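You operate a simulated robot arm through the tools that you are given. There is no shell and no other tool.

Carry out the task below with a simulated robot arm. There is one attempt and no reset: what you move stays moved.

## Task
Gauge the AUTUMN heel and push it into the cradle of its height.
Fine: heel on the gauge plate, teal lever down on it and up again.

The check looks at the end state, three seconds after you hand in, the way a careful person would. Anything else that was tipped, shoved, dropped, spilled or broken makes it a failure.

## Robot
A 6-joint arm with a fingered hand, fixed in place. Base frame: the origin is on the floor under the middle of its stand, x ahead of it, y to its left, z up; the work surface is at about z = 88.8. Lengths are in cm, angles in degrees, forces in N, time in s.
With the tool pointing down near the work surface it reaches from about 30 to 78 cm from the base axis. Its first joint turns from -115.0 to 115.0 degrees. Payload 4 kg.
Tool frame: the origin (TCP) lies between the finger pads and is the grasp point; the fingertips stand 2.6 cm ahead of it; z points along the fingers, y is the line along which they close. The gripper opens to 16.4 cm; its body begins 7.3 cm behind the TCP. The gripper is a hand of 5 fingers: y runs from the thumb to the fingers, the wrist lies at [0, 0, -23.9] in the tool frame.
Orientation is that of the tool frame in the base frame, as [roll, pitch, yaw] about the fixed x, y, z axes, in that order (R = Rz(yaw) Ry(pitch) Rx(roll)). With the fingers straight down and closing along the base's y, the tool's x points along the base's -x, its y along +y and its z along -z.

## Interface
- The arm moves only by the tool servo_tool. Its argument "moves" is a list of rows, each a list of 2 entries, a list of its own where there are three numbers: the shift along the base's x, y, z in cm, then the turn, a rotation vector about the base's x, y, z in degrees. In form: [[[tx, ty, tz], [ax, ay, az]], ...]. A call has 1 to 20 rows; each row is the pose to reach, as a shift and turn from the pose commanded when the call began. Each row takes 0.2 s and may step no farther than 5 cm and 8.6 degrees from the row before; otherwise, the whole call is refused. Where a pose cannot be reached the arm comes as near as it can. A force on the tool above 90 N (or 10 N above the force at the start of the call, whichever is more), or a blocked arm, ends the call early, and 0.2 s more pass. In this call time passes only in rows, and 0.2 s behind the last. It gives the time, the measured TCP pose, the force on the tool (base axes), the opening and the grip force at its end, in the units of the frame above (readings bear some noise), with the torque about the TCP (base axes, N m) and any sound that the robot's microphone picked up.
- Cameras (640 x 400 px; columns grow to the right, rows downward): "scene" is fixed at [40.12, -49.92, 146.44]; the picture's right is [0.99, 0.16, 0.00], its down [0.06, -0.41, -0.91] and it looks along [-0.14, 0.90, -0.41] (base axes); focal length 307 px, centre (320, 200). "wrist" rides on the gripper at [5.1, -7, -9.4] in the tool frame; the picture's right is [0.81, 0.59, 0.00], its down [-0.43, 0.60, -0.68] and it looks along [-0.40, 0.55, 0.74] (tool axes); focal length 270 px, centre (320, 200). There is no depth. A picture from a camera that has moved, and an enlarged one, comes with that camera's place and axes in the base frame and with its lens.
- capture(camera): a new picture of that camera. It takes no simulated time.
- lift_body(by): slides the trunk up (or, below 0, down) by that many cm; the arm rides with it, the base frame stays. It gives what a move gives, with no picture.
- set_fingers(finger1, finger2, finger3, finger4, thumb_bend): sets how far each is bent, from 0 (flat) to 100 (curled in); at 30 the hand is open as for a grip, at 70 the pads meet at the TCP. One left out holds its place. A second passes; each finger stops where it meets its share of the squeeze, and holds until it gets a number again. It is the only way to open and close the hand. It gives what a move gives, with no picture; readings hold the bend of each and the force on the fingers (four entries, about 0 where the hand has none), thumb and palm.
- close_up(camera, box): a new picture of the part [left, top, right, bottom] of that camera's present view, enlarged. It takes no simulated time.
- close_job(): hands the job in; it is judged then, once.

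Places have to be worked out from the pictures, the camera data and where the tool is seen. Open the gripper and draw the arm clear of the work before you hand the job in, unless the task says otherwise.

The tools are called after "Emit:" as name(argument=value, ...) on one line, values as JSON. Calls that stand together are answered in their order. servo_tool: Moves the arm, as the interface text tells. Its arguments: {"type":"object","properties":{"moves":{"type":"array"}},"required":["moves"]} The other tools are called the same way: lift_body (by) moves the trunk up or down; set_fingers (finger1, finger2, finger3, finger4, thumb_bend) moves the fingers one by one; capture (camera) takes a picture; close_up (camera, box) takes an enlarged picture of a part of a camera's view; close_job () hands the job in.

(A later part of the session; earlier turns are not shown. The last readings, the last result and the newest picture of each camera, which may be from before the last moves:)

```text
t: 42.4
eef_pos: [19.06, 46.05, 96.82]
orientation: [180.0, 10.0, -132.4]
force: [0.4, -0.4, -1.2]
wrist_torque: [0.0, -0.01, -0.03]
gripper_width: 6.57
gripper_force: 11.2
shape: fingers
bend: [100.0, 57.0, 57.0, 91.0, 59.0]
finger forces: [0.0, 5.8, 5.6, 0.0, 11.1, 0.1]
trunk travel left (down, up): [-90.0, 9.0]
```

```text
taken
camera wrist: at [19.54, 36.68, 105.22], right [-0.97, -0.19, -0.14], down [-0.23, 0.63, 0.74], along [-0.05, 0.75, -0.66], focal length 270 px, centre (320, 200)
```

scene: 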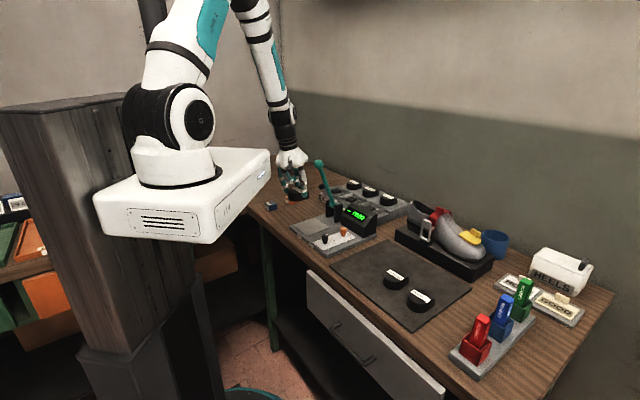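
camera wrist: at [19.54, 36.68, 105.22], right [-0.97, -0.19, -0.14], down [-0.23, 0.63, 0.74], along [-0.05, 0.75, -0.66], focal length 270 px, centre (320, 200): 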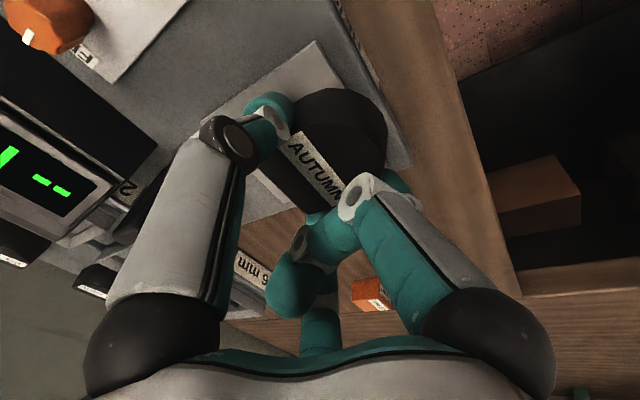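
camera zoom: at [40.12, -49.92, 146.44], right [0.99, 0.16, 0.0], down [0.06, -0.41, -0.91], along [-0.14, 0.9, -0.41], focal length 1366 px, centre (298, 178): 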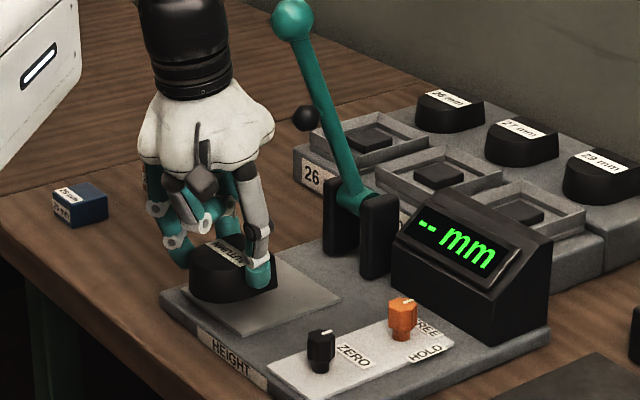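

Gap to the presser is still over 1.5 cm. I slide another 0.9 cm and lower until the heel touches the plate.

Emit:
servo_tool(moves=[[[0.62, 0.66, -0.4], [0, 0, 0]], [[0.62, 0.66, -0.8], [0, 0, 0]], [[0.62, 0.66, -1.1], [0, 0, 0]]])

Emit:
close_up(camera="scene", box=[290, 180, 340, 240])

```text
t: 43.2
eef_pos: [19.69, 46.75, 95.6]
orientation: [-179.9, 10.0, -132.4]
force: [0.1, -0.5, -1.0]
wrist_torque: [-0.01, 0.02, 0.02]
gripper_width: 6.56
gripper_force: 11.4
shape: fingers
bend: [100.0, 57.0, 57.0, 91.0, 59.0]
finger forces: [0.0, 5.8, 5.6, 0.0, 11.0, 0.0]
trunk travel left (down, up): [-90.0, 9.0]
```

```text
6.67 times, centred on (315, 210) of scene
camera zoom: at [40.12, -49.92, 146.44], right [0.99, 0.16, 0.0], down [0.06, -0.41, -0.91], along [-0.14, 0.9, -0.41], focal length 2048 px, centre (353, 133)
```

zoom: 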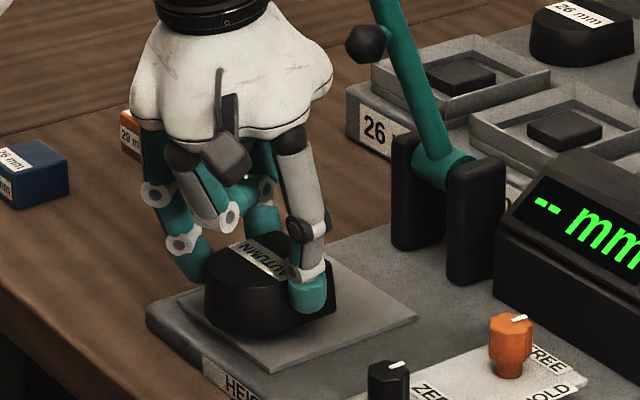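

Still hovering slightly. I lower in 0.2 cm steps until contact force appears.

Emit:
servo_tool(moves=[[[0, 0, -0.15], [0, 0, 0]], [[0, 0, -0.3], [0, 0, 0]]])

Emit:
servo_tool(moves=[[[0, 0, -0.15], [0, 0, 0]]])

```text
t: 43.8
eef_pos: [19.52, 46.81, 95.3]
orientation: [-179.8, 10.0, -132.4]
force: [-0.5, -0.1, -0.5]
wrist_torque: [-0.02, 0.01, 0.02]
gripper_width: 6.52
gripper_force: 11.2
shape: fingers
bend: [100.0, 57.0, 57.0, 91.0, 59.0]
finger forces: [0.0, 5.8, 5.6, 0.0, 11.0, 0.0]
trunk travel left (down, up): [-90.0, 9.0]
```

```text
t: 44.2
eef_pos: [19.62, 46.66, 95.24]
orientation: [-179.9, 10.0, -132.4]
force: [0.0, 0.2, -0.5]
wrist_torque: [0.01, 0.02, 0.01]
gripper_width: 6.57
gripper_force: 11.3
shape: fingers
bend: [100.0, 57.0, 57.0, 91.0, 59.0]
finger forces: [0.1, 5.7, 5.5, 0.1, 11.0, 0.1]
trunk travel left (down, up): [-90.0, 9.0]
```

Not clearly in contact yet; two more small steps.

Emit:
servo_tool(moves=[[[0, 0, -0.15], [0, 0, 0]]])

Emit:
servo_tool(moves=[[[0, 0, -0.15], [0, 0, 0]]])

Emit:
close_up(camera="scene", box=[290, 200, 330, 235])

```text
t: 44.6
eef_pos: [19.46, 46.72, 95.04]
orientation: [-179.8, 10.1, -132.4]
force: [0.2, -0.2, -1.1]
wrist_torque: [0.02, 0.05, -0.02]
gripper_width: 6.56
gripper_force: 10.9
shape: fingers
bend: [100.0, 57.0, 57.0, 91.0, 59.0]
finger forces: [0.0, 5.7, 5.5, 0.0, 11.0, 0.0]
trunk travel left (down, up): [-90.0, 9.0]
```

```text
t: 45.0
eef_pos: [19.46, 46.74, 94.95]
orientation: [-179.9, 10.0, -132.5]
force: [-0.3, 0.3, -1.5]
wrist_torque: [-0.02, 0.0, -0.02]
gripper_width: 6.54
gripper_force: 10.9
shape: fingers
bend: [100.0, 57.0, 57.0, 91.0, 59.0]
finger forces: [0.0, 5.8, 5.6, 0.0, 11.0, 0.1]
trunk travel left (down, up): [-90.0, 9.0]
```

```text
11.43 times, centred on (310, 218) of scene
camera zoom: at [40.12, -49.92, 146.44], right [0.99, 0.16, 0.0], down [0.06, -0.41, -0.91], along [-0.14, 0.9, -0.41], focal length 3512 px, centre (434, 0)
```

zoom: 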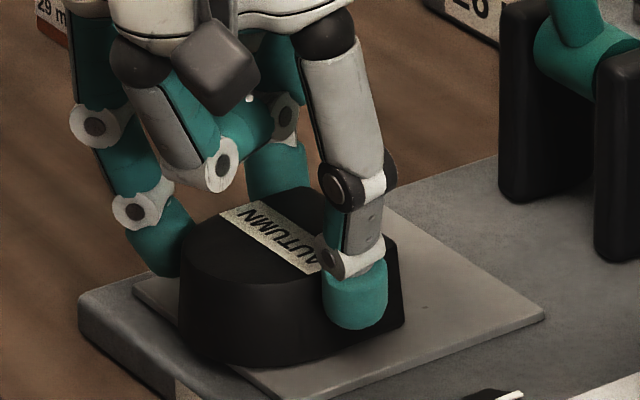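

Very near the plate. I keep stepping down with force checks.

Emit:
servo_tool(moves=[[[0, 0, -0.15], [0, 0, 0]]])

Emit:
servo_tool(moves=[[[0, 0, -0.15], [0, 0, 0]]])

Emit:
servo_tool(moves=[[[0, 0, -0.15], [0, 0, 0]]])

```text
t: 45.4
eef_pos: [19.62, 46.77, 94.72]
orientation: [-179.8, 10.0, -132.4]
force: [0.2, -0.5, -1.6]
wrist_torque: [-0.02, -0.03, 0.01]
gripper_width: 6.59
gripper_force: 11.1
shape: fingers
bend: [100.0, 57.0, 57.0, 91.0, 59.0]
finger forces: [0.1, 5.8, 5.6, 0.1, 11.0, 0.0]
trunk travel left (down, up): [-90.0, 9.0]
```

```text
t: 45.8
eef_pos: [19.49, 46.85, 94.59]
orientation: [-179.9, 10.0, -132.4]
force: [0.4, 0.2, 3.3]
wrist_torque: [-0.03, -0.05, 0.01]
gripper_width: 6.56
gripper_force: 11.8
shape: fingers
bend: [100.0, 57.0, 57.0, 91.0, 59.0]
finger forces: [0.0, 6.1, 5.9, 0.0, 11.8, 0.0]
trunk travel left (down, up): [-90.0, 9.0]
```

```text
t: 46.2
eef_pos: [19.62, 46.77, 94.51]
orientation: [180.0, 10.1, -132.3]
force: [0.1, 0.7, 11.3]
wrist_torque: [-0.07, -0.09, 0.03]
gripper_width: 6.54
gripper_force: 12.9
shape: fingers
bend: [100.0, 57.0, 57.0, 91.0, 59.0]
finger forces: [0.0, 6.4, 6.2, 0.0, 12.8, 0.0]
trunk travel left (down, up): [-90.0, 9.0]
```

Contact with the plate (11 N). I open the three fingers to release the heel.

Emit:
set_fingers(finger2=50, finger3=50, thumb_bend=50)

Emit:
close_up(camera="scene", box=[290, 190, 340, 240])

Emit:
capture(camera="wrist")

```text
t: 47.2
eef_pos: [19.54, 46.76, 94.5]
orientation: [-179.8, 10.0, -132.3]
force: [0.2, -1.2, 0.2]
wrist_torque: [-0.01, 0.01, 0.0]
gripper_width: 7.4
gripper_force: 0.0
shape: fingers
bend: [100.0, 50.0, 50.0, 91.0, 50.0]
finger forces: [0.1, 0.0, 0.0, 0.0, 0.1, 0.0]
trunk travel left (down, up): [-90.0, 9.0]
```

```text
8.00 times, centred on (315, 215) of scene
camera zoom: at [40.12, -49.92, 146.44], right [0.99, 0.16, 0.0], down [0.06, -0.41, -0.91], along [-0.14, 0.9, -0.41], focal length 2458 px, centre (360, 80)
```

zoom: 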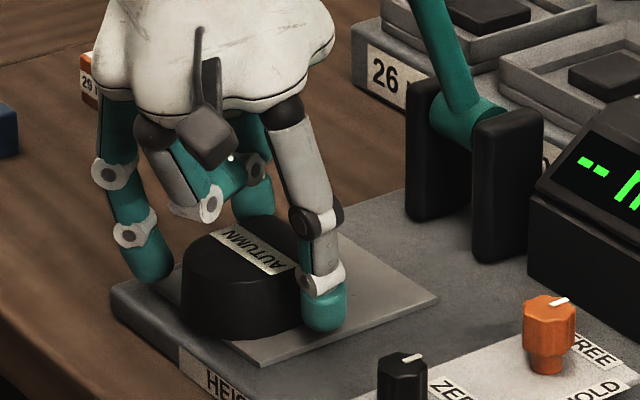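

```text
taken
camera wrist: at [20.14, 37.29, 102.91], right [-0.97, -0.19, -0.14], down [-0.23, 0.63, 0.74], along [-0.05, 0.75, -0.66], focal length 270 px, centre (320, 200)
```

wrist: 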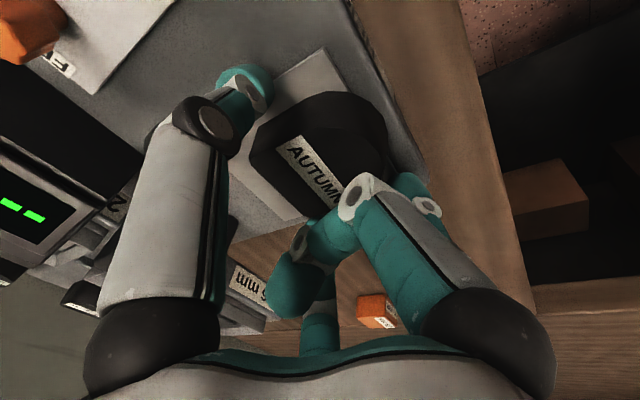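

The heel stands free on the plate. I back off up and forwards, then straighten the hand.

Emit:
servo_tool(moves=[[[0, 0, 2], [0, 0, 0]], [[0, 0, 4], [0, 0, 0]], [[-1.7, -1.8, 6], [0, 0, 0]], [[-3.4, -3.65, 9], [0, 0, 0]], [[-3.4, -3.65, 13], [0, 0, 0]], [[-3.4, -3.65, 17], [0, 0, 0]], [[-3.4, -3.65, 21], [-3.65, 3.41, 0]], [[-3.4, -3.65, 25], [-7.31, 6.82, 0]], [[-1, -1, 29], [-7.31, 6.82, 0]], [[1.6, 1.4, 31], [-7.31, 6.82, 0]], [[4.1, 3.9, 31], [-7.31, 6.82, 0]]])

Emit:
set_fingers(finger1=0, finger2=50, finger3=50, finger4=0, thumb_bend=50)

Emit:
capture(camera="wrist")

Emit:
close_up(camera="scene", box=[280, 150, 380, 240])

```text
refused: row 9 steps farther than a row can; nothing moved
```

```text
t: 48.2
eef_pos: [19.47, 46.67, 94.52]
orientation: [-179.9, 10.0, -132.4]
force: [-2.2, 0.6, 7.4]
wrist_torque: [-0.11, 0.16, -0.08]
gripper_width: 3.61
gripper_force: 5.5
shape: fingers
bend: [91.0, 50.0, 50.0, 12.0, 50.0]
finger forces: [8.1, 0.0, 0.1, 2.9, 0.0, 0.1]
trunk travel left (down, up): [-90.0, 9.0]
```

```text
taken
camera wrist: at [20.08, 37.18, 102.9], right [-0.97, -0.19, -0.14], down [-0.23, 0.63, 0.74], along [-0.05, 0.75, -0.66], focal length 270 px, centre (320, 200)
```

wrist: 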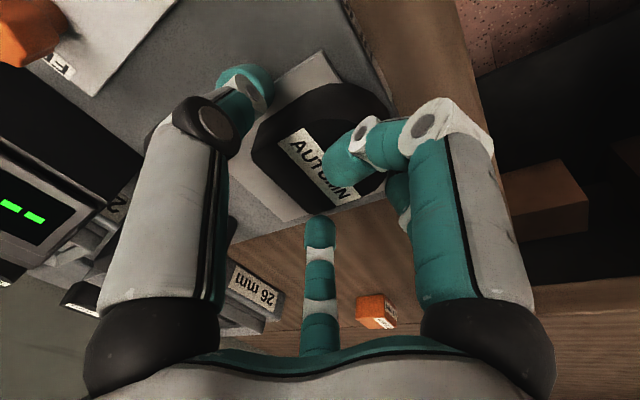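

```text
4.44 times, centred on (330, 195) of scene
camera zoom: at [40.12, -49.92, 146.44], right [0.99, 0.16, 0.0], down [0.06, -0.41, -0.91], along [-0.14, 0.9, -0.41], focal length 1366 px, centre (276, 222)
```

zoom: 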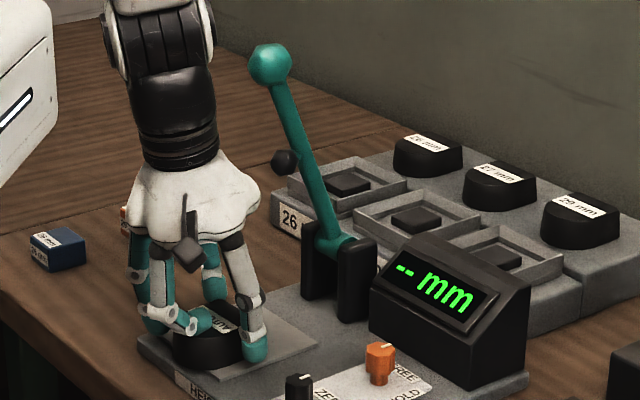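

The move was refused and only the fingers moved: finger1 rests on the heel top and an (undrawn) finger4 met something behind. I retract both: finger1 back to 100, finger4 to 38.

Emit:
set_fingers(finger1=100, finger4=38)

Emit:
close_up(camera="scene", box=[290, 190, 340, 240])

Emit:
capture(camera="wrist")

```text
t: 49.2
eef_pos: [19.44, 46.7, 94.49]
orientation: [-179.9, 9.9, -132.4]
force: [-0.4, -0.3, -0.5]
wrist_torque: [-0.03, -0.03, 0.0]
gripper_width: 7.04
gripper_force: 0.1
shape: fingers
bend: [100.0, 50.0, 50.0, 38.0, 50.0]
finger forces: [0.1, 0.1, 0.0, 0.0, 0.0, 0.0]
trunk travel left (down, up): [-90.0, 9.0]
```

```text
8.00 times, centred on (315, 215) of scene
camera zoom: at [40.12, -49.92, 146.44], right [0.99, 0.16, 0.0], down [0.06, -0.41, -0.91], along [-0.14, 0.9, -0.41], focal length 2458 px, centre (360, 80)
```

zoom: 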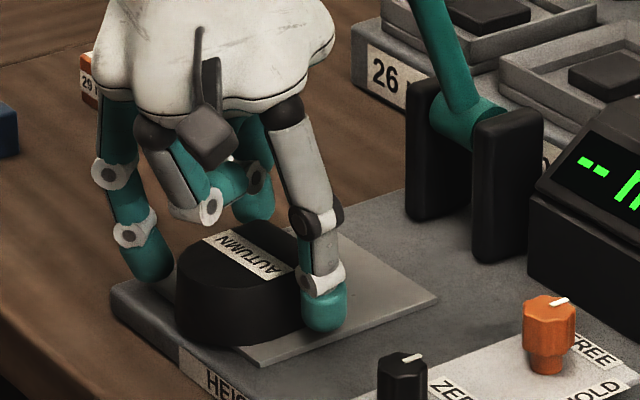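

```text
taken
camera wrist: at [20.14, 37.29, 102.91], right [-0.97, -0.19, -0.14], down [-0.23, 0.63, 0.74], along [-0.05, 0.75, -0.66], focal length 270 px, centre (320, 200)
```

wrist: 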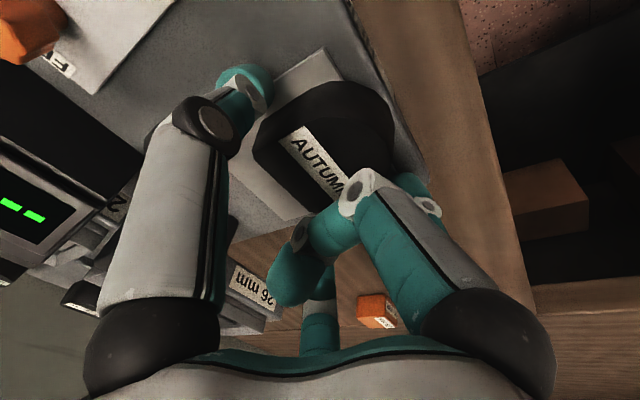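

The heel slid about 0.4 cm forward, so I want it a bit further back under the presser. I rise 4 cm straight up, then will open finger1 in front of the heel to pull it back.

Emit:
servo_tool(moves=[[[0, 0, 1.5], [0, 0, 0]], [[0, 0, 3], [0, 0, 0]], [[0, 0, 4.2], [0, 0, 0]]])

Emit:
close_up(camera="scene", box=[285, 160, 345, 240])

Emit:
capture(camera="wrist")

```text
t: 50.0
eef_pos: [19.55, 46.7, 98.78]
orientation: [-179.9, 10.0, -132.4]
force: [-0.5, 0.1, -0.6]
wrist_torque: [-0.02, -0.01, 0.01]
gripper_width: 7.01
gripper_force: 0.0
shape: fingers
bend: [100.0, 50.0, 50.0, 38.0, 50.0]
finger forces: [0.0, 0.0, 0.0, 0.0, 0.1, 0.0]
trunk travel left (down, up): [-90.0, 9.0]
```

```text
5.00 times, centred on (315, 200) of scene
camera zoom: at [40.12, -49.92, 146.44], right [0.99, 0.16, 0.0], down [0.06, -0.41, -0.91], along [-0.14, 0.9, -0.41], focal length 1536 px, centre (345, 200)
```

zoom: 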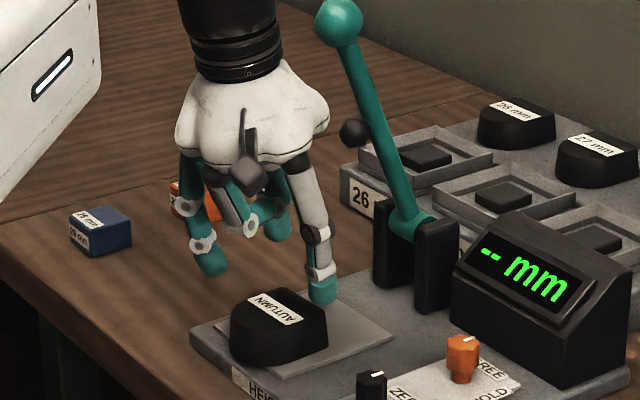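

```text
taken
camera wrist: at [20.19, 37.24, 107.11], right [-0.97, -0.19, -0.14], down [-0.23, 0.63, 0.74], along [-0.05, 0.75, -0.66], focal length 270 px, centre (320, 200)
```

wrist: 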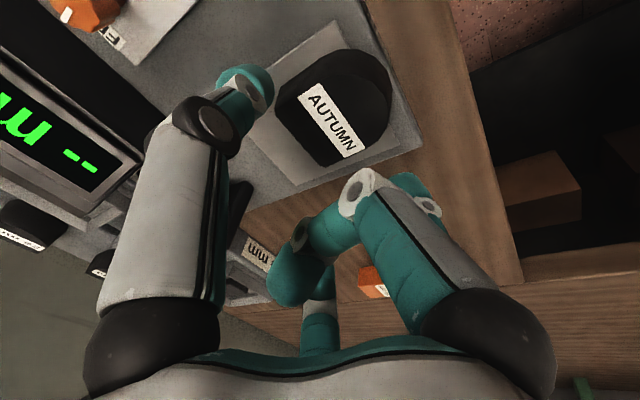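

The heel centre is about s=13.5 cm from the hub, in line with the lever. I open finger1 to 42 here, above the heel.

Emit:
set_fingers(finger1=40)

Emit:
close_up(camera="scene", box=[285, 160, 345, 240])

```text
t: 51.0
eef_pos: [19.66, 46.75, 98.69]
orientation: [-180.0, 10.1, -132.4]
force: [-0.5, 0.4, 0.4]
wrist_torque: [0.0, -0.01, 0.02]
gripper_width: 5.6
gripper_force: 0.1
shape: fingers
bend: [40.0, 50.0, 50.0, 38.0, 50.0]
finger forces: [0.0, 0.0, 0.1, 0.0, 0.1, 0.1]
trunk travel left (down, up): [-90.0, 9.0]
```

```text
5.00 times, centred on (315, 200) of scene
camera zoom: at [40.12, -49.92, 146.44], right [0.99, 0.16, 0.0], down [0.06, -0.41, -0.91], along [-0.14, 0.9, -0.41], focal length 1536 px, centre (345, 200)
```

zoom: 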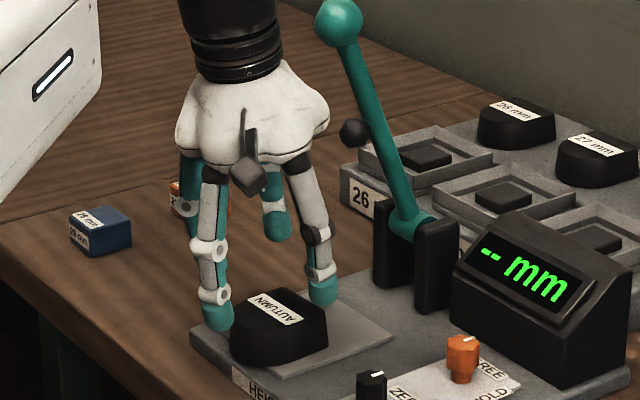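

Finger1 is now in front of the heel's curve. I lower 3.4 cm so its tip is beside the heel just above the plate level.

Emit:
servo_tool(moves=[[[0, 0, -1.5], [0, 0, 0]], [[0, 0, -2.6], [0, 0, 0]], [[0, 0, -3.4], [0, 0, 0]]])

Emit:
close_up(camera="scene", box=[285, 190, 335, 245])

```text
t: 51.8
eef_pos: [19.7, 46.87, 95.29]
orientation: [180.0, 10.0, -132.4]
force: [0.1, 0.1, -0.2]
wrist_torque: [-0.01, 0.0, -0.01]
gripper_width: 5.64
gripper_force: 0.0
shape: fingers
bend: [40.0, 50.0, 50.0, 38.0, 50.0]
finger forces: [0.0, 0.1, 0.0, 0.1, 0.0, 0.1]
trunk travel left (down, up): [-90.0, 9.0]
```

```text
7.27 times, centred on (310, 218) of scene
camera zoom: at [40.12, -49.92, 146.44], right [0.99, 0.16, 0.0], down [0.06, -0.41, -0.91], along [-0.14, 0.9, -0.41], focal length 2235 px, centre (393, 73)
```

zoom: 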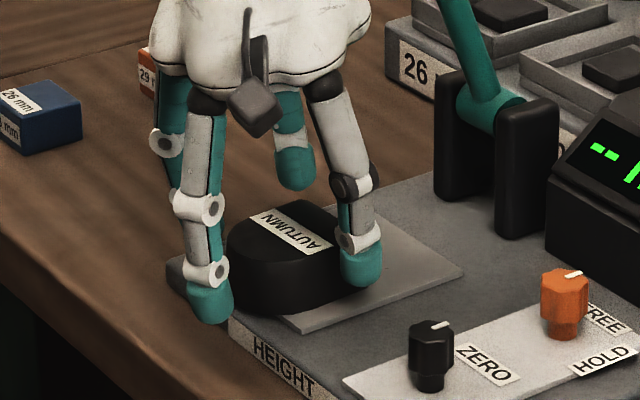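

Finger1 stands just in front. I close it in steps to push the heel back.

Emit:
set_fingers(finger1=54)

Emit:
close_up(camera="scene", box=[285, 190, 335, 245])

```text
t: 52.8
eef_pos: [19.56, 46.89, 95.44]
orientation: [-179.9, 10.0, -132.3]
force: [-0.1, 0.8, -0.7]
wrist_torque: [0.01, -0.02, 0.02]
gripper_width: 3.77
gripper_force: 0.1
shape: fingers
bend: [54.0, 50.0, 50.0, 38.0, 50.0]
finger forces: [0.0, 0.0, 0.0, 0.0, 0.0, 0.0]
trunk travel left (down, up): [-90.0, 9.0]
```

```text
7.27 times, centred on (310, 218) of scene
camera zoom: at [40.12, -49.92, 146.44], right [0.99, 0.16, 0.0], down [0.06, -0.41, -0.91], along [-0.14, 0.9, -0.41], focal length 2235 px, centre (393, 73)
```

zoom: 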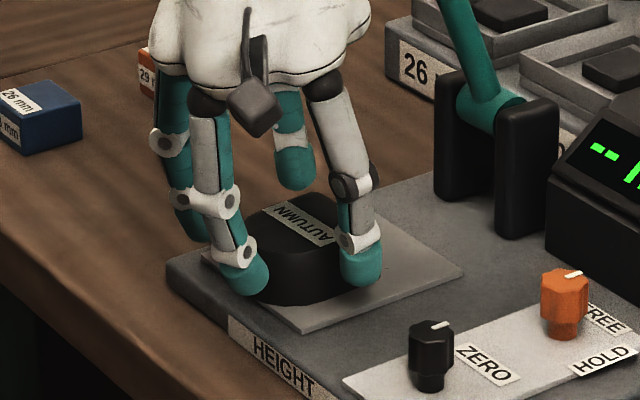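

It pushed the heel back nicely. I continue to 61.

Emit:
set_fingers(finger1=61)

Emit:
close_up(camera="scene", box=[285, 190, 335, 245])

Emit:
capture(camera="wrist")

```text
t: 53.8
eef_pos: [19.66, 46.69, 95.31]
orientation: [-179.8, 9.9, -132.5]
force: [-0.6, -0.3, 0.3]
wrist_torque: [0.01, 0.02, 0.03]
gripper_width: 3.26
gripper_force: 0.1
shape: fingers
bend: [61.0, 50.0, 50.0, 38.0, 50.0]
finger forces: [0.0, 0.1, 0.1, 0.1, 0.0, 0.1]
trunk travel left (down, up): [-90.0, 9.0]
```

```text
7.27 times, centred on (310, 218) of scene
camera zoom: at [40.12, -49.92, 146.44], right [0.99, 0.16, 0.0], down [0.06, -0.41, -0.91], along [-0.14, 0.9, -0.41], focal length 2235 px, centre (393, 73)
```

zoom: 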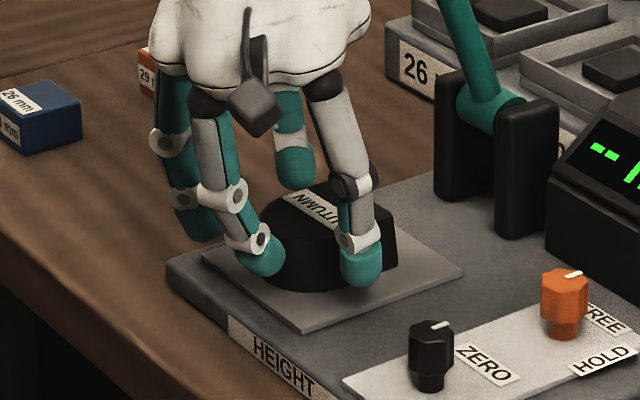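

```text
taken
camera wrist: at [20.19, 37.31, 103.75], right [-0.97, -0.19, -0.14], down [-0.23, 0.63, 0.74], along [-0.05, 0.75, -0.66], focal length 270 px, centre (320, 200)
```

wrist: 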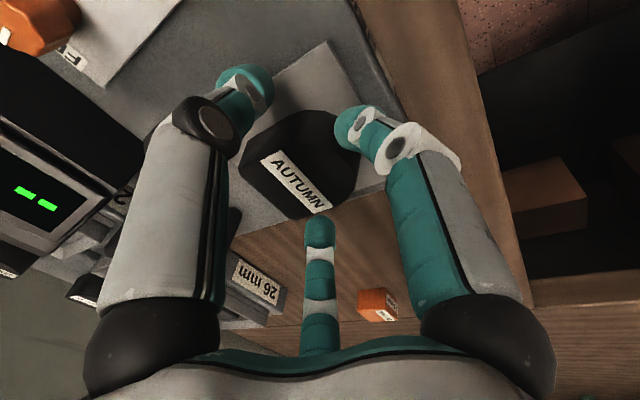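

The heel now sits under the presser's landing spot. I open finger1 a little, in its own call, before leaving.

Emit:
set_fingers(finger1=45)

```text
t: 54.8
eef_pos: [19.68, 46.63, 95.31]
orientation: [-179.8, 10.0, -132.3]
force: [-0.3, 0.1, 0.2]
wrist_torque: [-0.01, -0.03, 0.0]
gripper_width: 4.87
gripper_force: 0.0
shape: fingers
bend: [45.0, 50.0, 50.0, 38.0, 50.0]
finger forces: [0.0, 0.0, 0.0, 0.0, 0.0, 0.0]
trunk travel left (down, up): [-90.0, 9.0]
```

Finger1 is clear of the heel. I retreat up and forward, straighten the hand, and come over the lever ball at height.

Emit:
servo_tool(moves=[[[0, 0, 2], [0, 0, 0]], [[0, 0, 4.2], [0, 0, 0]], [[-1.5, -1.6, 6.5], [0, 0, 0]], [[-3.2, -3.4, 9.5], [0, 0, 0]], [[-3.2, -3.4, 13.5], [0, 0, 0]], [[-3.2, -3.4, 17.5], [0, 0, 0]], [[-3.2, -3.4, 21.5], [-3.65, 3.41, 0]], [[-3.2, -3.4, 25.5], [-7.31, 6.82, 0]], [[-1.5, -1.6, 29], [-7.31, 6.82, 0]], [[0.6, 0.6, 31], [-7.31, 6.82, 0]], [[2.5, 2.3, 31], [-7.31, 6.82, 0]], [[4.1, 3.9, 31], [-7.31, 6.82, 0]]])

Emit:
capture(camera="wrist")

Emit:
close_up(camera="scene", box=[280, 150, 380, 250])

```text
t: 57.4
eef_pos: [23.56, 50.62, 126.29]
orientation: [180.0, -0.1, -132.4]
force: [-0.2, 0.0, -0.2]
wrist_torque: [-0.03, 0.03, -0.03]
gripper_width: 4.88
gripper_force: 0.1
shape: fingers
bend: [45.0, 50.0, 50.0, 38.0, 50.0]
finger forces: [0.1, 0.1, 0.1, 0.1, 0.0, 0.1]
trunk travel left (down, up): [-90.0, 9.0]
```

```text
taken
camera wrist: at [25.29, 42.3, 135.66], right [-0.98, -0.2, 0.0], down [-0.15, 0.72, 0.68], along [-0.14, 0.66, -0.74], focal length 270 px, centre (320, 200)
```

wrist: 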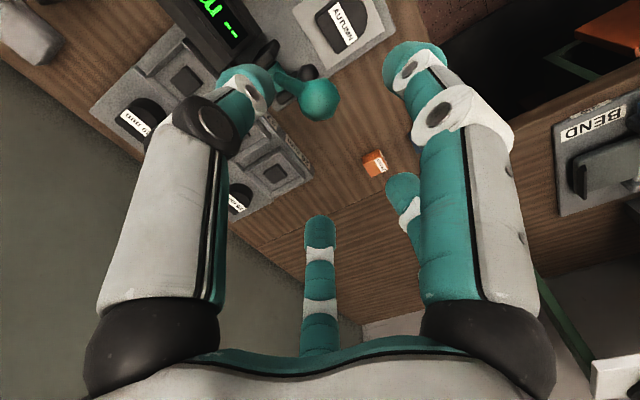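

```text
4.00 times, centred on (330, 200) of scene
camera zoom: at [40.12, -49.92, 146.44], right [0.99, 0.16, 0.0], down [0.06, -0.41, -0.91], along [-0.14, 0.9, -0.41], focal length 1229 px, centre (280, 200)
```

zoom: 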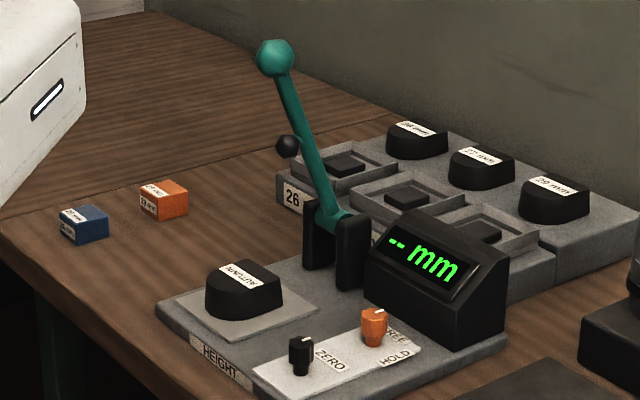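

AUTUMN stands flat in the middle of the plate. I shape the hand for the lever (fingers 1 and 4 flat, others at 50).

Emit:
set_fingers(finger1=0, finger2=50, finger3=50, finger4=0, thumb_bend=50)

Emit:
servo_tool(moves=[[[0.2, 0, -3.5], [0, 0, 0]], [[0.2, 0, -7], [0, 0, 0]], [[0.2, 0, -10], [0, 0, 0]], [[0.2, 0, -11.8], [0, 0, 0]]])

Emit:
capture(camera="wrist")

```text
t: 58.4
eef_pos: [23.61, 50.61, 126.34]
orientation: [179.9, 0.0, -132.3]
force: [-0.5, -0.2, 0.8]
wrist_torque: [0.0, 0.01, 0.0]
gripper_width: 10.0
gripper_force: 0.0
shape: fingers
bend: [1.0, 50.0, 50.0, 1.0, 50.0]
finger forces: [0.0, 0.0, 0.0, 0.1, 0.0, 0.1]
trunk travel left (down, up): [-90.0, 9.0]
```

```text
t: 59.4
eef_pos: [23.83, 50.64, 114.58]
orientation: [179.9, 0.1, -132.4]
force: [1.2, -0.4, 0.9]
wrist_torque: [0.01, 0.03, -0.01]
gripper_width: 10.0
gripper_force: 0.1
shape: fingers
bend: [1.0, 50.0, 50.0, 1.0, 50.0]
finger forces: [0.0, 0.0, 0.0, 0.0, 0.0, 0.0]
trunk travel left (down, up): [-90.0, 9.0]
```

```text
taken
camera wrist: at [25.42, 42.36, 124.0], right [-0.98, -0.2, 0.0], down [-0.15, 0.72, 0.68], along [-0.14, 0.66, -0.74], focal length 270 px, centre (320, 200)
```

wrist: 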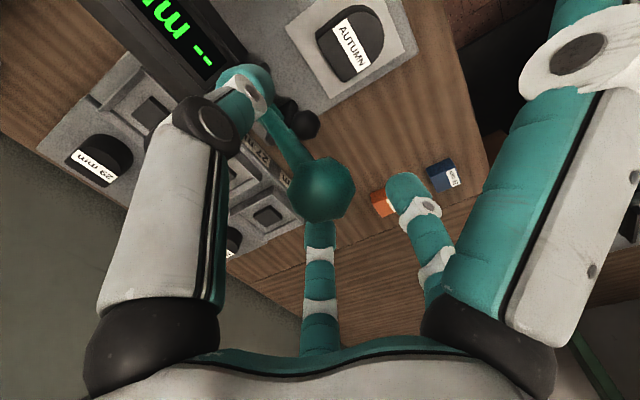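

Same configuration as before; I close lightly on the ball.

Emit:
set_fingers(finger2=64, finger3=64, thumb_bend=65)

Emit:
servo_tool(moves=[[[-1.14, -1.1, -0.75], [0, 0, 0]], [[-2.15, -2.15, -1.62], [0, 0, 0]], [[-3.1, -3.15, -2.6], [0, 0, 0]], [[-4.0, -4.1, -3.71], [0, 0, 0]], [[-5.0, -5.1, -5.2], [0, 0, 0]], [[-5.8, -5.95, -6.8], [0, 0, 0]], [[-6.5, -6.75, -8.5], [0, 0, 0]], [[-7.1, -7.45, -10.3], [0, 0, 0]]])

Emit:
close_up(camera="scene", box=[270, 150, 390, 250])

```text
t: 60.4
eef_pos: [23.82, 50.77, 114.62]
orientation: [-180.0, 0.1, -132.3]
force: [-2.7, 1.9, -1.3]
wrist_torque: [0.03, 0.04, -0.01]
gripper_width: 9.97
gripper_force: 2.4
shape: fingers
bend: [1.0, 63.0, 62.0, 1.0, 65.0]
finger forces: [0.0, 1.4, 2.8, 0.0, 0.2, 0.1]
trunk travel left (down, up): [-90.0, 9.0]
```

```text
t: 62.2
eef_pos: [16.75, 43.21, 104.09]
orientation: [-180.0, 0.0, -132.4]
force: [-0.8, 5.3, -1.8]
wrist_torque: [0.09, 0.0, -0.05]
gripper_width: 9.99
gripper_force: 2.2
shape: fingers
bend: [1.0, 63.0, 61.0, 1.0, 65.0]
finger forces: [0.0, 1.7, 2.7, 0.0, 0.1, 0.1]
trunk travel left (down, up): [-90.0, 9.0]
```

```text
4.00 times, centred on (330, 200) of scene
camera zoom: at [40.12, -49.92, 146.44], right [0.99, 0.16, 0.0], down [0.06, -0.41, -0.91], along [-0.14, 0.9, -0.41], focal length 1229 px, centre (280, 200)
```

zoom: 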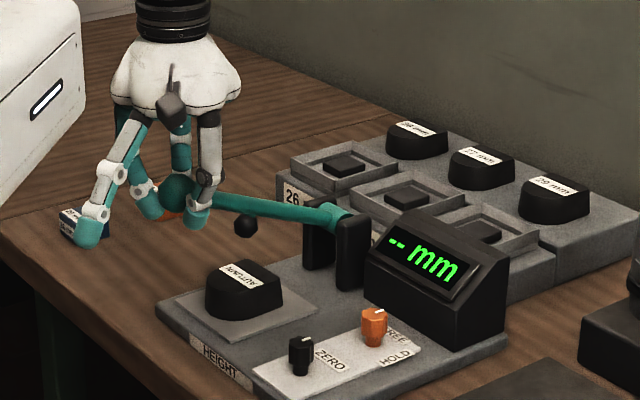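

Lever halfway; I continue to just above expected contact.

Emit:
servo_tool(moves=[[[-0.55, -0.39, -1.92], [0, 0, 0]], [[-0.88, -0.74, -3.9], [0, 0, 0]], [[-1.08, -0.95, -5.7], [0, 0, 0]]])

Emit:
close_up(camera="scene", box=[270, 170, 390, 250])

```text
t: 63.0
eef_pos: [15.65, 42.14, 98.42]
orientation: [180.0, 0.0, -132.4]
force: [0.0, 2.9, -1.9]
wrist_torque: [0.06, 0.0, -0.02]
gripper_width: 10.0
gripper_force: 1.6
shape: fingers
bend: [1.0, 63.0, 62.0, 1.0, 65.0]
finger forces: [0.1, 1.2, 2.1, 0.0, 0.1, 0.0]
trunk travel left (down, up): [-90.0, 9.0]
```

```text
5.00 times, centred on (330, 210) of scene
camera zoom: at [40.12, -49.92, 146.44], right [0.99, 0.16, 0.0], down [0.06, -0.41, -0.91], along [-0.14, 0.9, -0.41], focal length 1536 px, centre (270, 150)
```

zoom: 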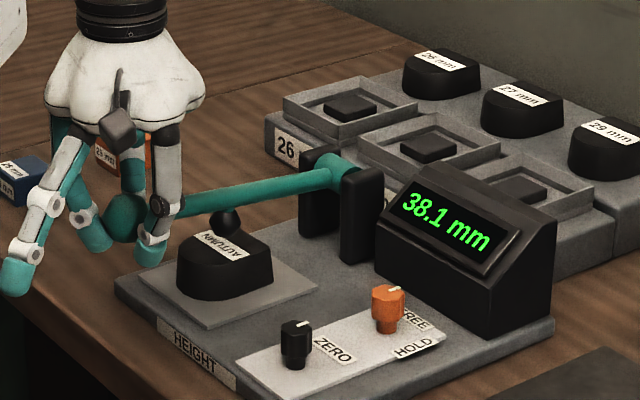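

Reading 38.1 mm with the presser just above the heel. I lower a bit more.

Emit:
servo_tool(moves=[[[-0.02, -0.02, -0.5], [0, 0, 0]], [[-0.04, -0.04, -0.9], [0, 0, 0]]])

Emit:
close_up(camera="scene", box=[270, 170, 390, 250])

```text
t: 63.6
eef_pos: [15.69, 42.29, 97.48]
orientation: [180.0, 0.0, -132.4]
force: [-0.2, 1.8, -0.8]
wrist_torque: [0.0, 0.0, -0.03]
gripper_width: 9.97
gripper_force: 1.5
shape: fingers
bend: [1.0, 63.0, 62.0, 1.0, 65.0]
finger forces: [0.1, 0.9, 1.6, 0.0, 0.0, 0.0]
trunk travel left (down, up): [-90.0, 9.0]
```

```text
5.00 times, centred on (330, 210) of scene
camera zoom: at [40.12, -49.92, 146.44], right [0.99, 0.16, 0.0], down [0.06, -0.41, -0.91], along [-0.14, 0.9, -0.41], focal length 1536 px, centre (270, 150)
```

zoom: 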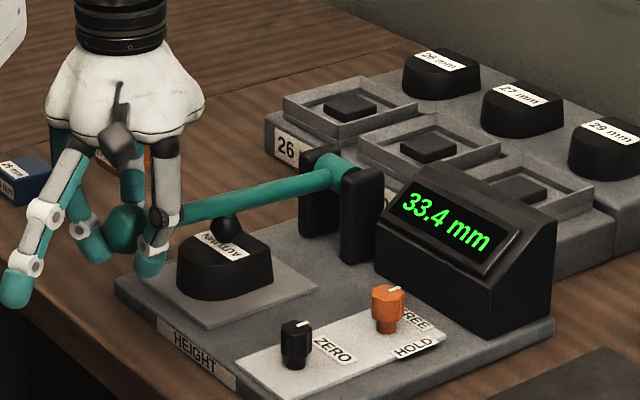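

33.4 mm and still free. Small further steps.

Emit:
servo_tool(moves=[[[0, 0, -0.3], [0, 0, 0]]])

Emit:
close_up(camera="scene", box=[340, 195, 380, 230])

Emit:
servo_tool(moves=[[[0, 0, -0.25], [0, 0, 0]]])

Emit:
close_up(camera="scene", box=[340, 195, 380, 230])

```text
t: 64.0
eef_pos: [15.57, 42.24, 97.22]
orientation: [180.0, 0.1, -132.3]
force: [-0.4, 1.7, -0.3]
wrist_torque: [0.02, -0.02, 0.0]
gripper_width: 10.0
gripper_force: 0.9
shape: fingers
bend: [1.0, 63.0, 62.0, 1.0, 65.0]
finger forces: [0.1, 1.0, 1.3, 0.1, 0.0, 0.0]
trunk travel left (down, up): [-90.0, 9.0]
```

```text
11.43 times, centred on (360, 212) of scene
camera zoom: at [40.12, -49.92, 146.44], right [0.99, 0.16, 0.0], down [0.06, -0.41, -0.91], along [-0.14, 0.9, -0.41], focal length 3512 px, centre (-137, 57)
```

zoom: 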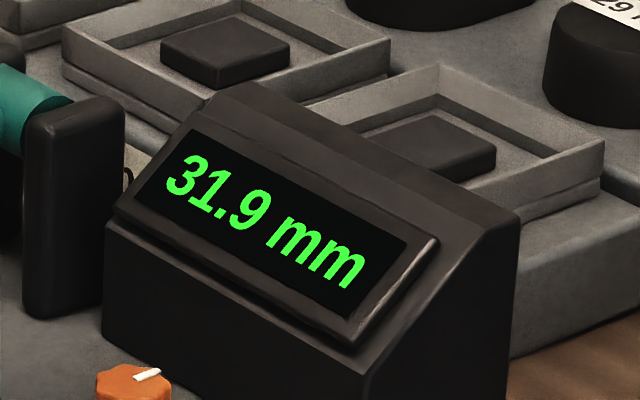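

```text
t: 64.4
eef_pos: [15.68, 42.23, 96.95]
orientation: [179.9, 0.0, -132.4]
force: [-0.5, 2.1, -1.0]
wrist_torque: [0.03, 0.03, 0.0]
gripper_width: 9.98
gripper_force: 1.4
shape: fingers
bend: [1.0, 63.0, 62.0, 1.0, 65.0]
finger forces: [0.0, 0.9, 1.4, 0.0, 0.0, 0.0]
trunk travel left (down, up): [-90.0, 9.0]
```

```text
11.43 times, centred on (360, 212) of scene
camera zoom: at [40.12, -49.92, 146.44], right [0.99, 0.16, 0.0], down [0.06, -0.41, -0.91], along [-0.14, 0.9, -0.41], focal length 3512 px, centre (-137, 57)
```

zoom: 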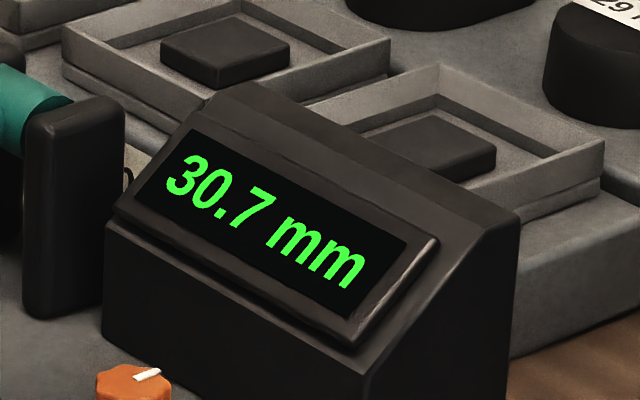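

30.7 mm and still descending. I continue with small steps.

Emit:
servo_tool(moves=[[[0, 0, -0.2], [0, 0, 0]]])

Emit:
close_up(camera="scene", box=[340, 195, 380, 230])

Emit:
servo_tool(moves=[[[0, 0, -0.2], [0, 0, 0]]])

Emit:
close_up(camera="scene", box=[340, 195, 380, 230])

Emit:
servo_tool(moves=[[[0, 0, -0.2], [0, 0, 0]]])

Emit:
close_up(camera="scene", box=[340, 195, 380, 230])

```text
t: 64.8
eef_pos: [15.58, 42.32, 96.92]
orientation: [-180.0, -0.1, -132.5]
force: [0.2, 2.1, -0.6]
wrist_torque: [0.03, 0.01, -0.02]
gripper_width: 10.0
gripper_force: 1.2
shape: fingers
bend: [1.0, 63.0, 62.0, 1.0, 65.0]
finger forces: [0.1, 0.9, 1.6, 0.0, 0.0, 0.0]
trunk travel left (down, up): [-90.0, 9.0]
```

```text
11.43 times, centred on (360, 212) of scene
camera zoom: at [40.12, -49.92, 146.44], right [0.99, 0.16, 0.0], down [0.06, -0.41, -0.91], along [-0.14, 0.9, -0.41], focal length 3512 px, centre (-137, 57)
```

zoom: 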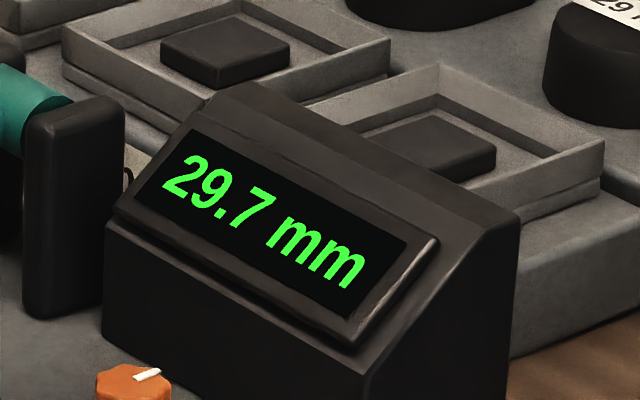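

```text
t: 65.2
eef_pos: [15.46, 42.1, 96.73]
orientation: [-179.9, 0.0, -132.4]
force: [0.7, 1.9, 0.2]
wrist_torque: [0.03, 0.01, 0.0]
gripper_width: 9.99
gripper_force: 0.6
shape: fingers
bend: [1.0, 63.0, 62.0, 1.0, 65.0]
finger forces: [0.0, 0.8, 1.5, 0.1, 0.0, 0.0]
trunk travel left (down, up): [-90.0, 9.0]
```

```text
11.43 times, centred on (360, 212) of scene
camera zoom: at [40.12, -49.92, 146.44], right [0.99, 0.16, 0.0], down [0.06, -0.41, -0.91], along [-0.14, 0.9, -0.41], focal length 3512 px, centre (-137, 57)
```

zoom: 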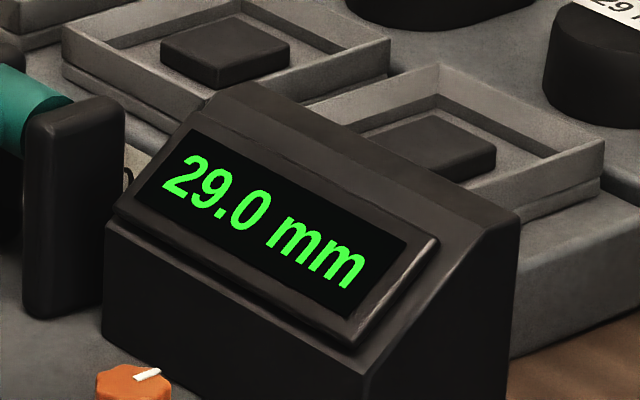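

```text
t: 65.6
eef_pos: [15.62, 42.2, 96.57]
orientation: [180.0, 0.1, -132.4]
force: [-0.9, 1.7, 0.0]
wrist_torque: [0.04, -0.04, -0.01]
gripper_width: 9.98
gripper_force: 0.1
shape: fingers
bend: [1.0, 63.0, 63.0, 1.0, 65.0]
finger forces: [0.1, 0.3, 0.9, 0.0, 0.0, 0.1]
trunk travel left (down, up): [-90.0, 9.0]
```

```text
11.43 times, centred on (360, 212) of scene
camera zoom: at [40.12, -49.92, 146.44], right [0.99, 0.16, 0.0], down [0.06, -0.41, -0.91], along [-0.14, 0.9, -0.41], focal length 3512 px, centre (-137, 57)
```

zoom: 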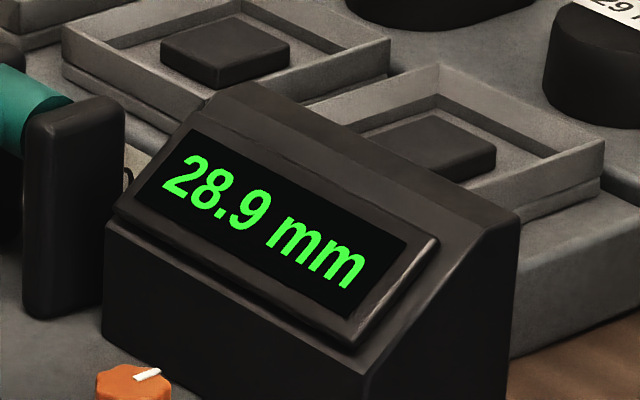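

The reading settles at 28.9-29.0 mm with the presser on the heel, but the empty plate read 2.1 mm, so the true height would be about 27 mm. I cross-check by measuring the heel's side height in the images against the blocks and reference heels.

Emit:
close_up(camera="scene", box=[300, 205, 330, 225])

Emit:
close_up(camera="scene", box=[365, 180, 405, 205])

Emit:
close_up(camera="scene", box=[345, 175, 385, 200])

```text
16.00 times, centred on (315, 215) of scene
camera zoom: at [40.12, -49.92, 146.44], right [0.99, 0.16, 0.0], down [0.06, -0.41, -0.91], along [-0.14, 0.9, -0.41], focal length 4916 px, centre (400, -40)
```

zoom: 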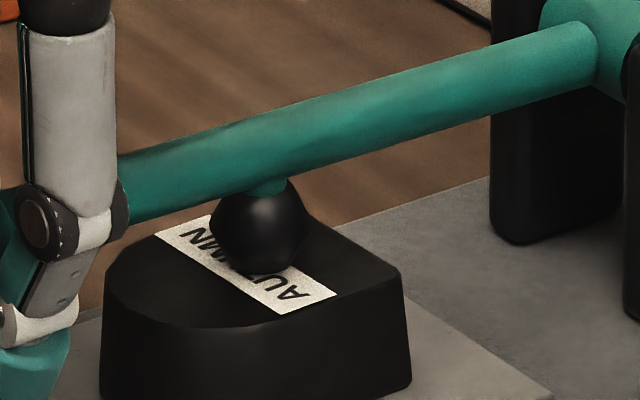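

```text
16.00 times, centred on (385, 192) of scene
camera zoom: at [40.12, -49.92, 146.44], right [0.99, 0.16, 0.0], down [0.06, -0.41, -0.91], along [-0.14, 0.9, -0.41], focal length 4916 px, centre (-720, 320)
```

zoom: 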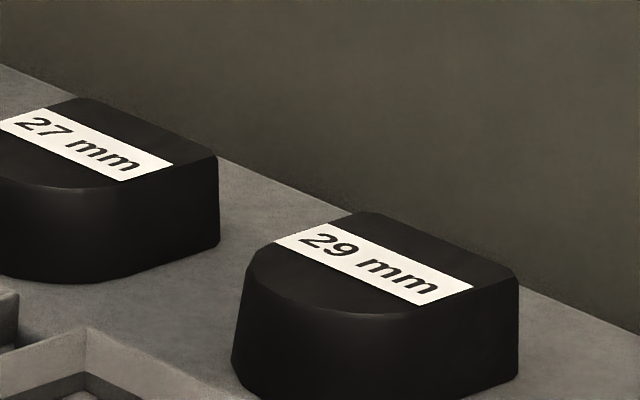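

```text
16.00 times, centred on (365, 188) of scene
camera zoom: at [40.12, -49.92, 146.44], right [0.99, 0.16, 0.0], down [0.06, -0.41, -0.91], along [-0.14, 0.9, -0.41], focal length 4916 px, centre (-400, 400)
```

zoom: 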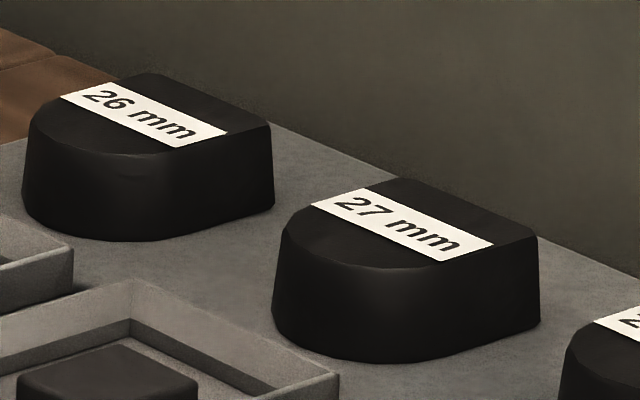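

My pixel estimates scatter too much; I take dedicated maximum zooms of the corner edges of AUTUMN, WINTER, SUMMER, the blocks and the references.

Emit:
close_up(camera="scene", box=[300, 215, 330, 233])

Emit:
close_up(camera="scene", box=[380, 190, 410, 210])

Emit:
close_up(camera="scene", box=[255, 195, 285, 215])

Emit:
close_up(camera="scene", box=[275, 190, 305, 210])

```text
16.00 times, centred on (315, 224) of scene
camera zoom: at [40.12, -49.92, 146.44], right [0.99, 0.16, 0.0], down [0.06, -0.41, -0.91], along [-0.14, 0.9, -0.41], focal length 4916 px, centre (400, -184)
```

zoom: 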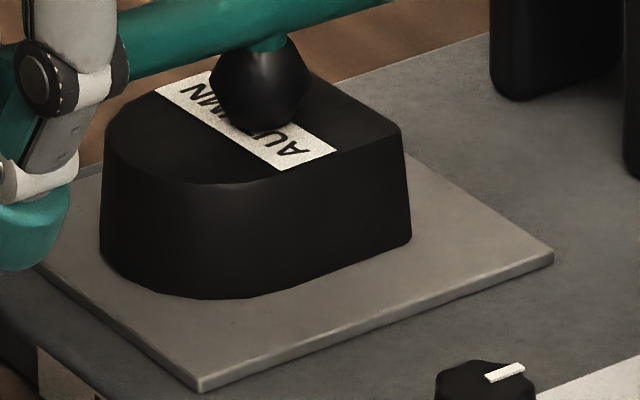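

```text
16.00 times, centred on (395, 200) of scene
camera zoom: at [40.12, -49.92, 146.44], right [0.99, 0.16, 0.0], down [0.06, -0.41, -0.91], along [-0.14, 0.9, -0.41], focal length 4916 px, centre (-880, 200)
```

zoom: 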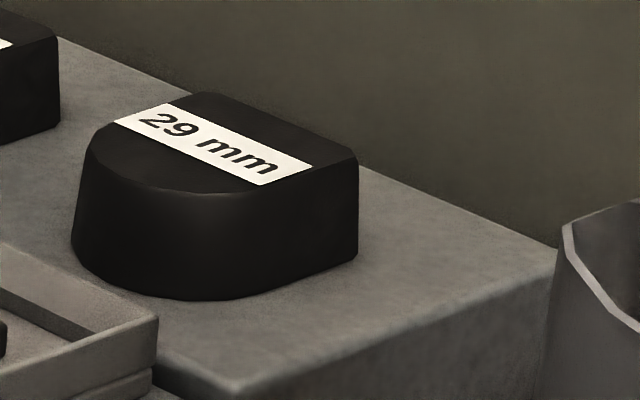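

```text
16.00 times, centred on (270, 205) of scene
camera zoom: at [40.12, -49.92, 146.44], right [0.99, 0.16, 0.0], down [0.06, -0.41, -0.91], along [-0.14, 0.9, -0.41], focal length 4916 px, centre (1120, 120)
```

zoom: 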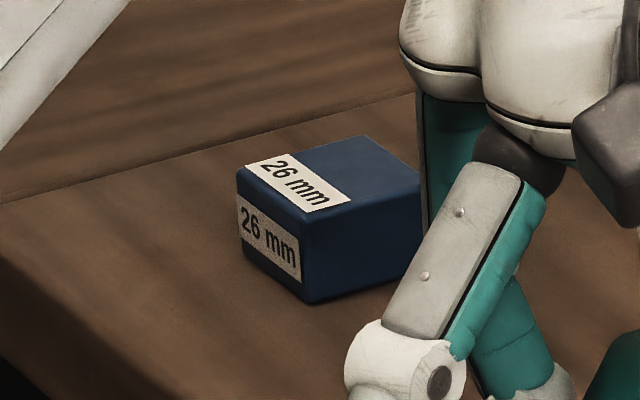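

```text
16.00 times, centred on (290, 200) of scene
camera zoom: at [40.12, -49.92, 146.44], right [0.99, 0.16, 0.0], down [0.06, -0.41, -0.91], along [-0.14, 0.9, -0.41], focal length 4916 px, centre (800, 200)
```

zoom: 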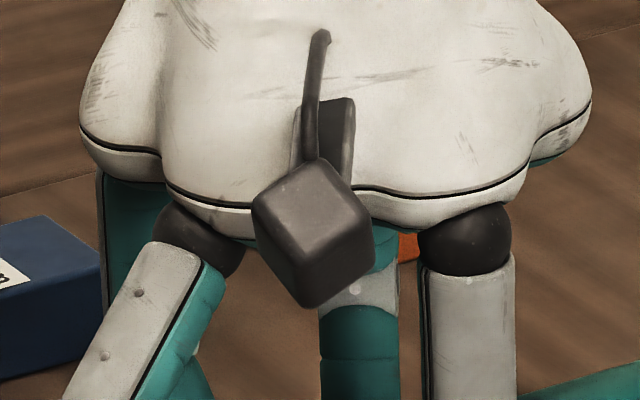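

I also measure WINTER and SUMMER at maximum zoom for a relative comparison with AUTUMN.

Emit:
close_up(camera="scene", box=[382, 262, 412, 286])

Emit:
close_up(camera="scene", box=[406, 284, 436, 310])

```text
16.00 times, centred on (397, 274) of scene
camera zoom: at [40.12, -49.92, 146.44], right [0.99, 0.16, 0.0], down [0.06, -0.41, -0.91], along [-0.14, 0.9, -0.41], focal length 4916 px, centre (-912, -984)
```

zoom: 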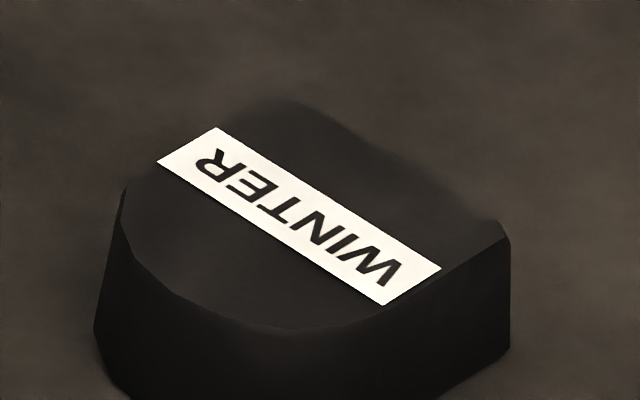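

```text
15.38 times, centred on (421, 297) of scene
camera zoom: at [40.12, -49.92, 146.44], right [0.99, 0.16, 0.0], down [0.06, -0.41, -0.91], along [-0.14, 0.9, -0.41], focal length 4727 px, centre (-1234, -1292)
```

zoom: 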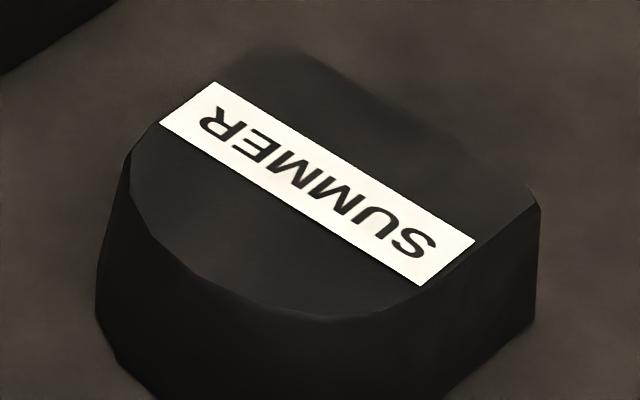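

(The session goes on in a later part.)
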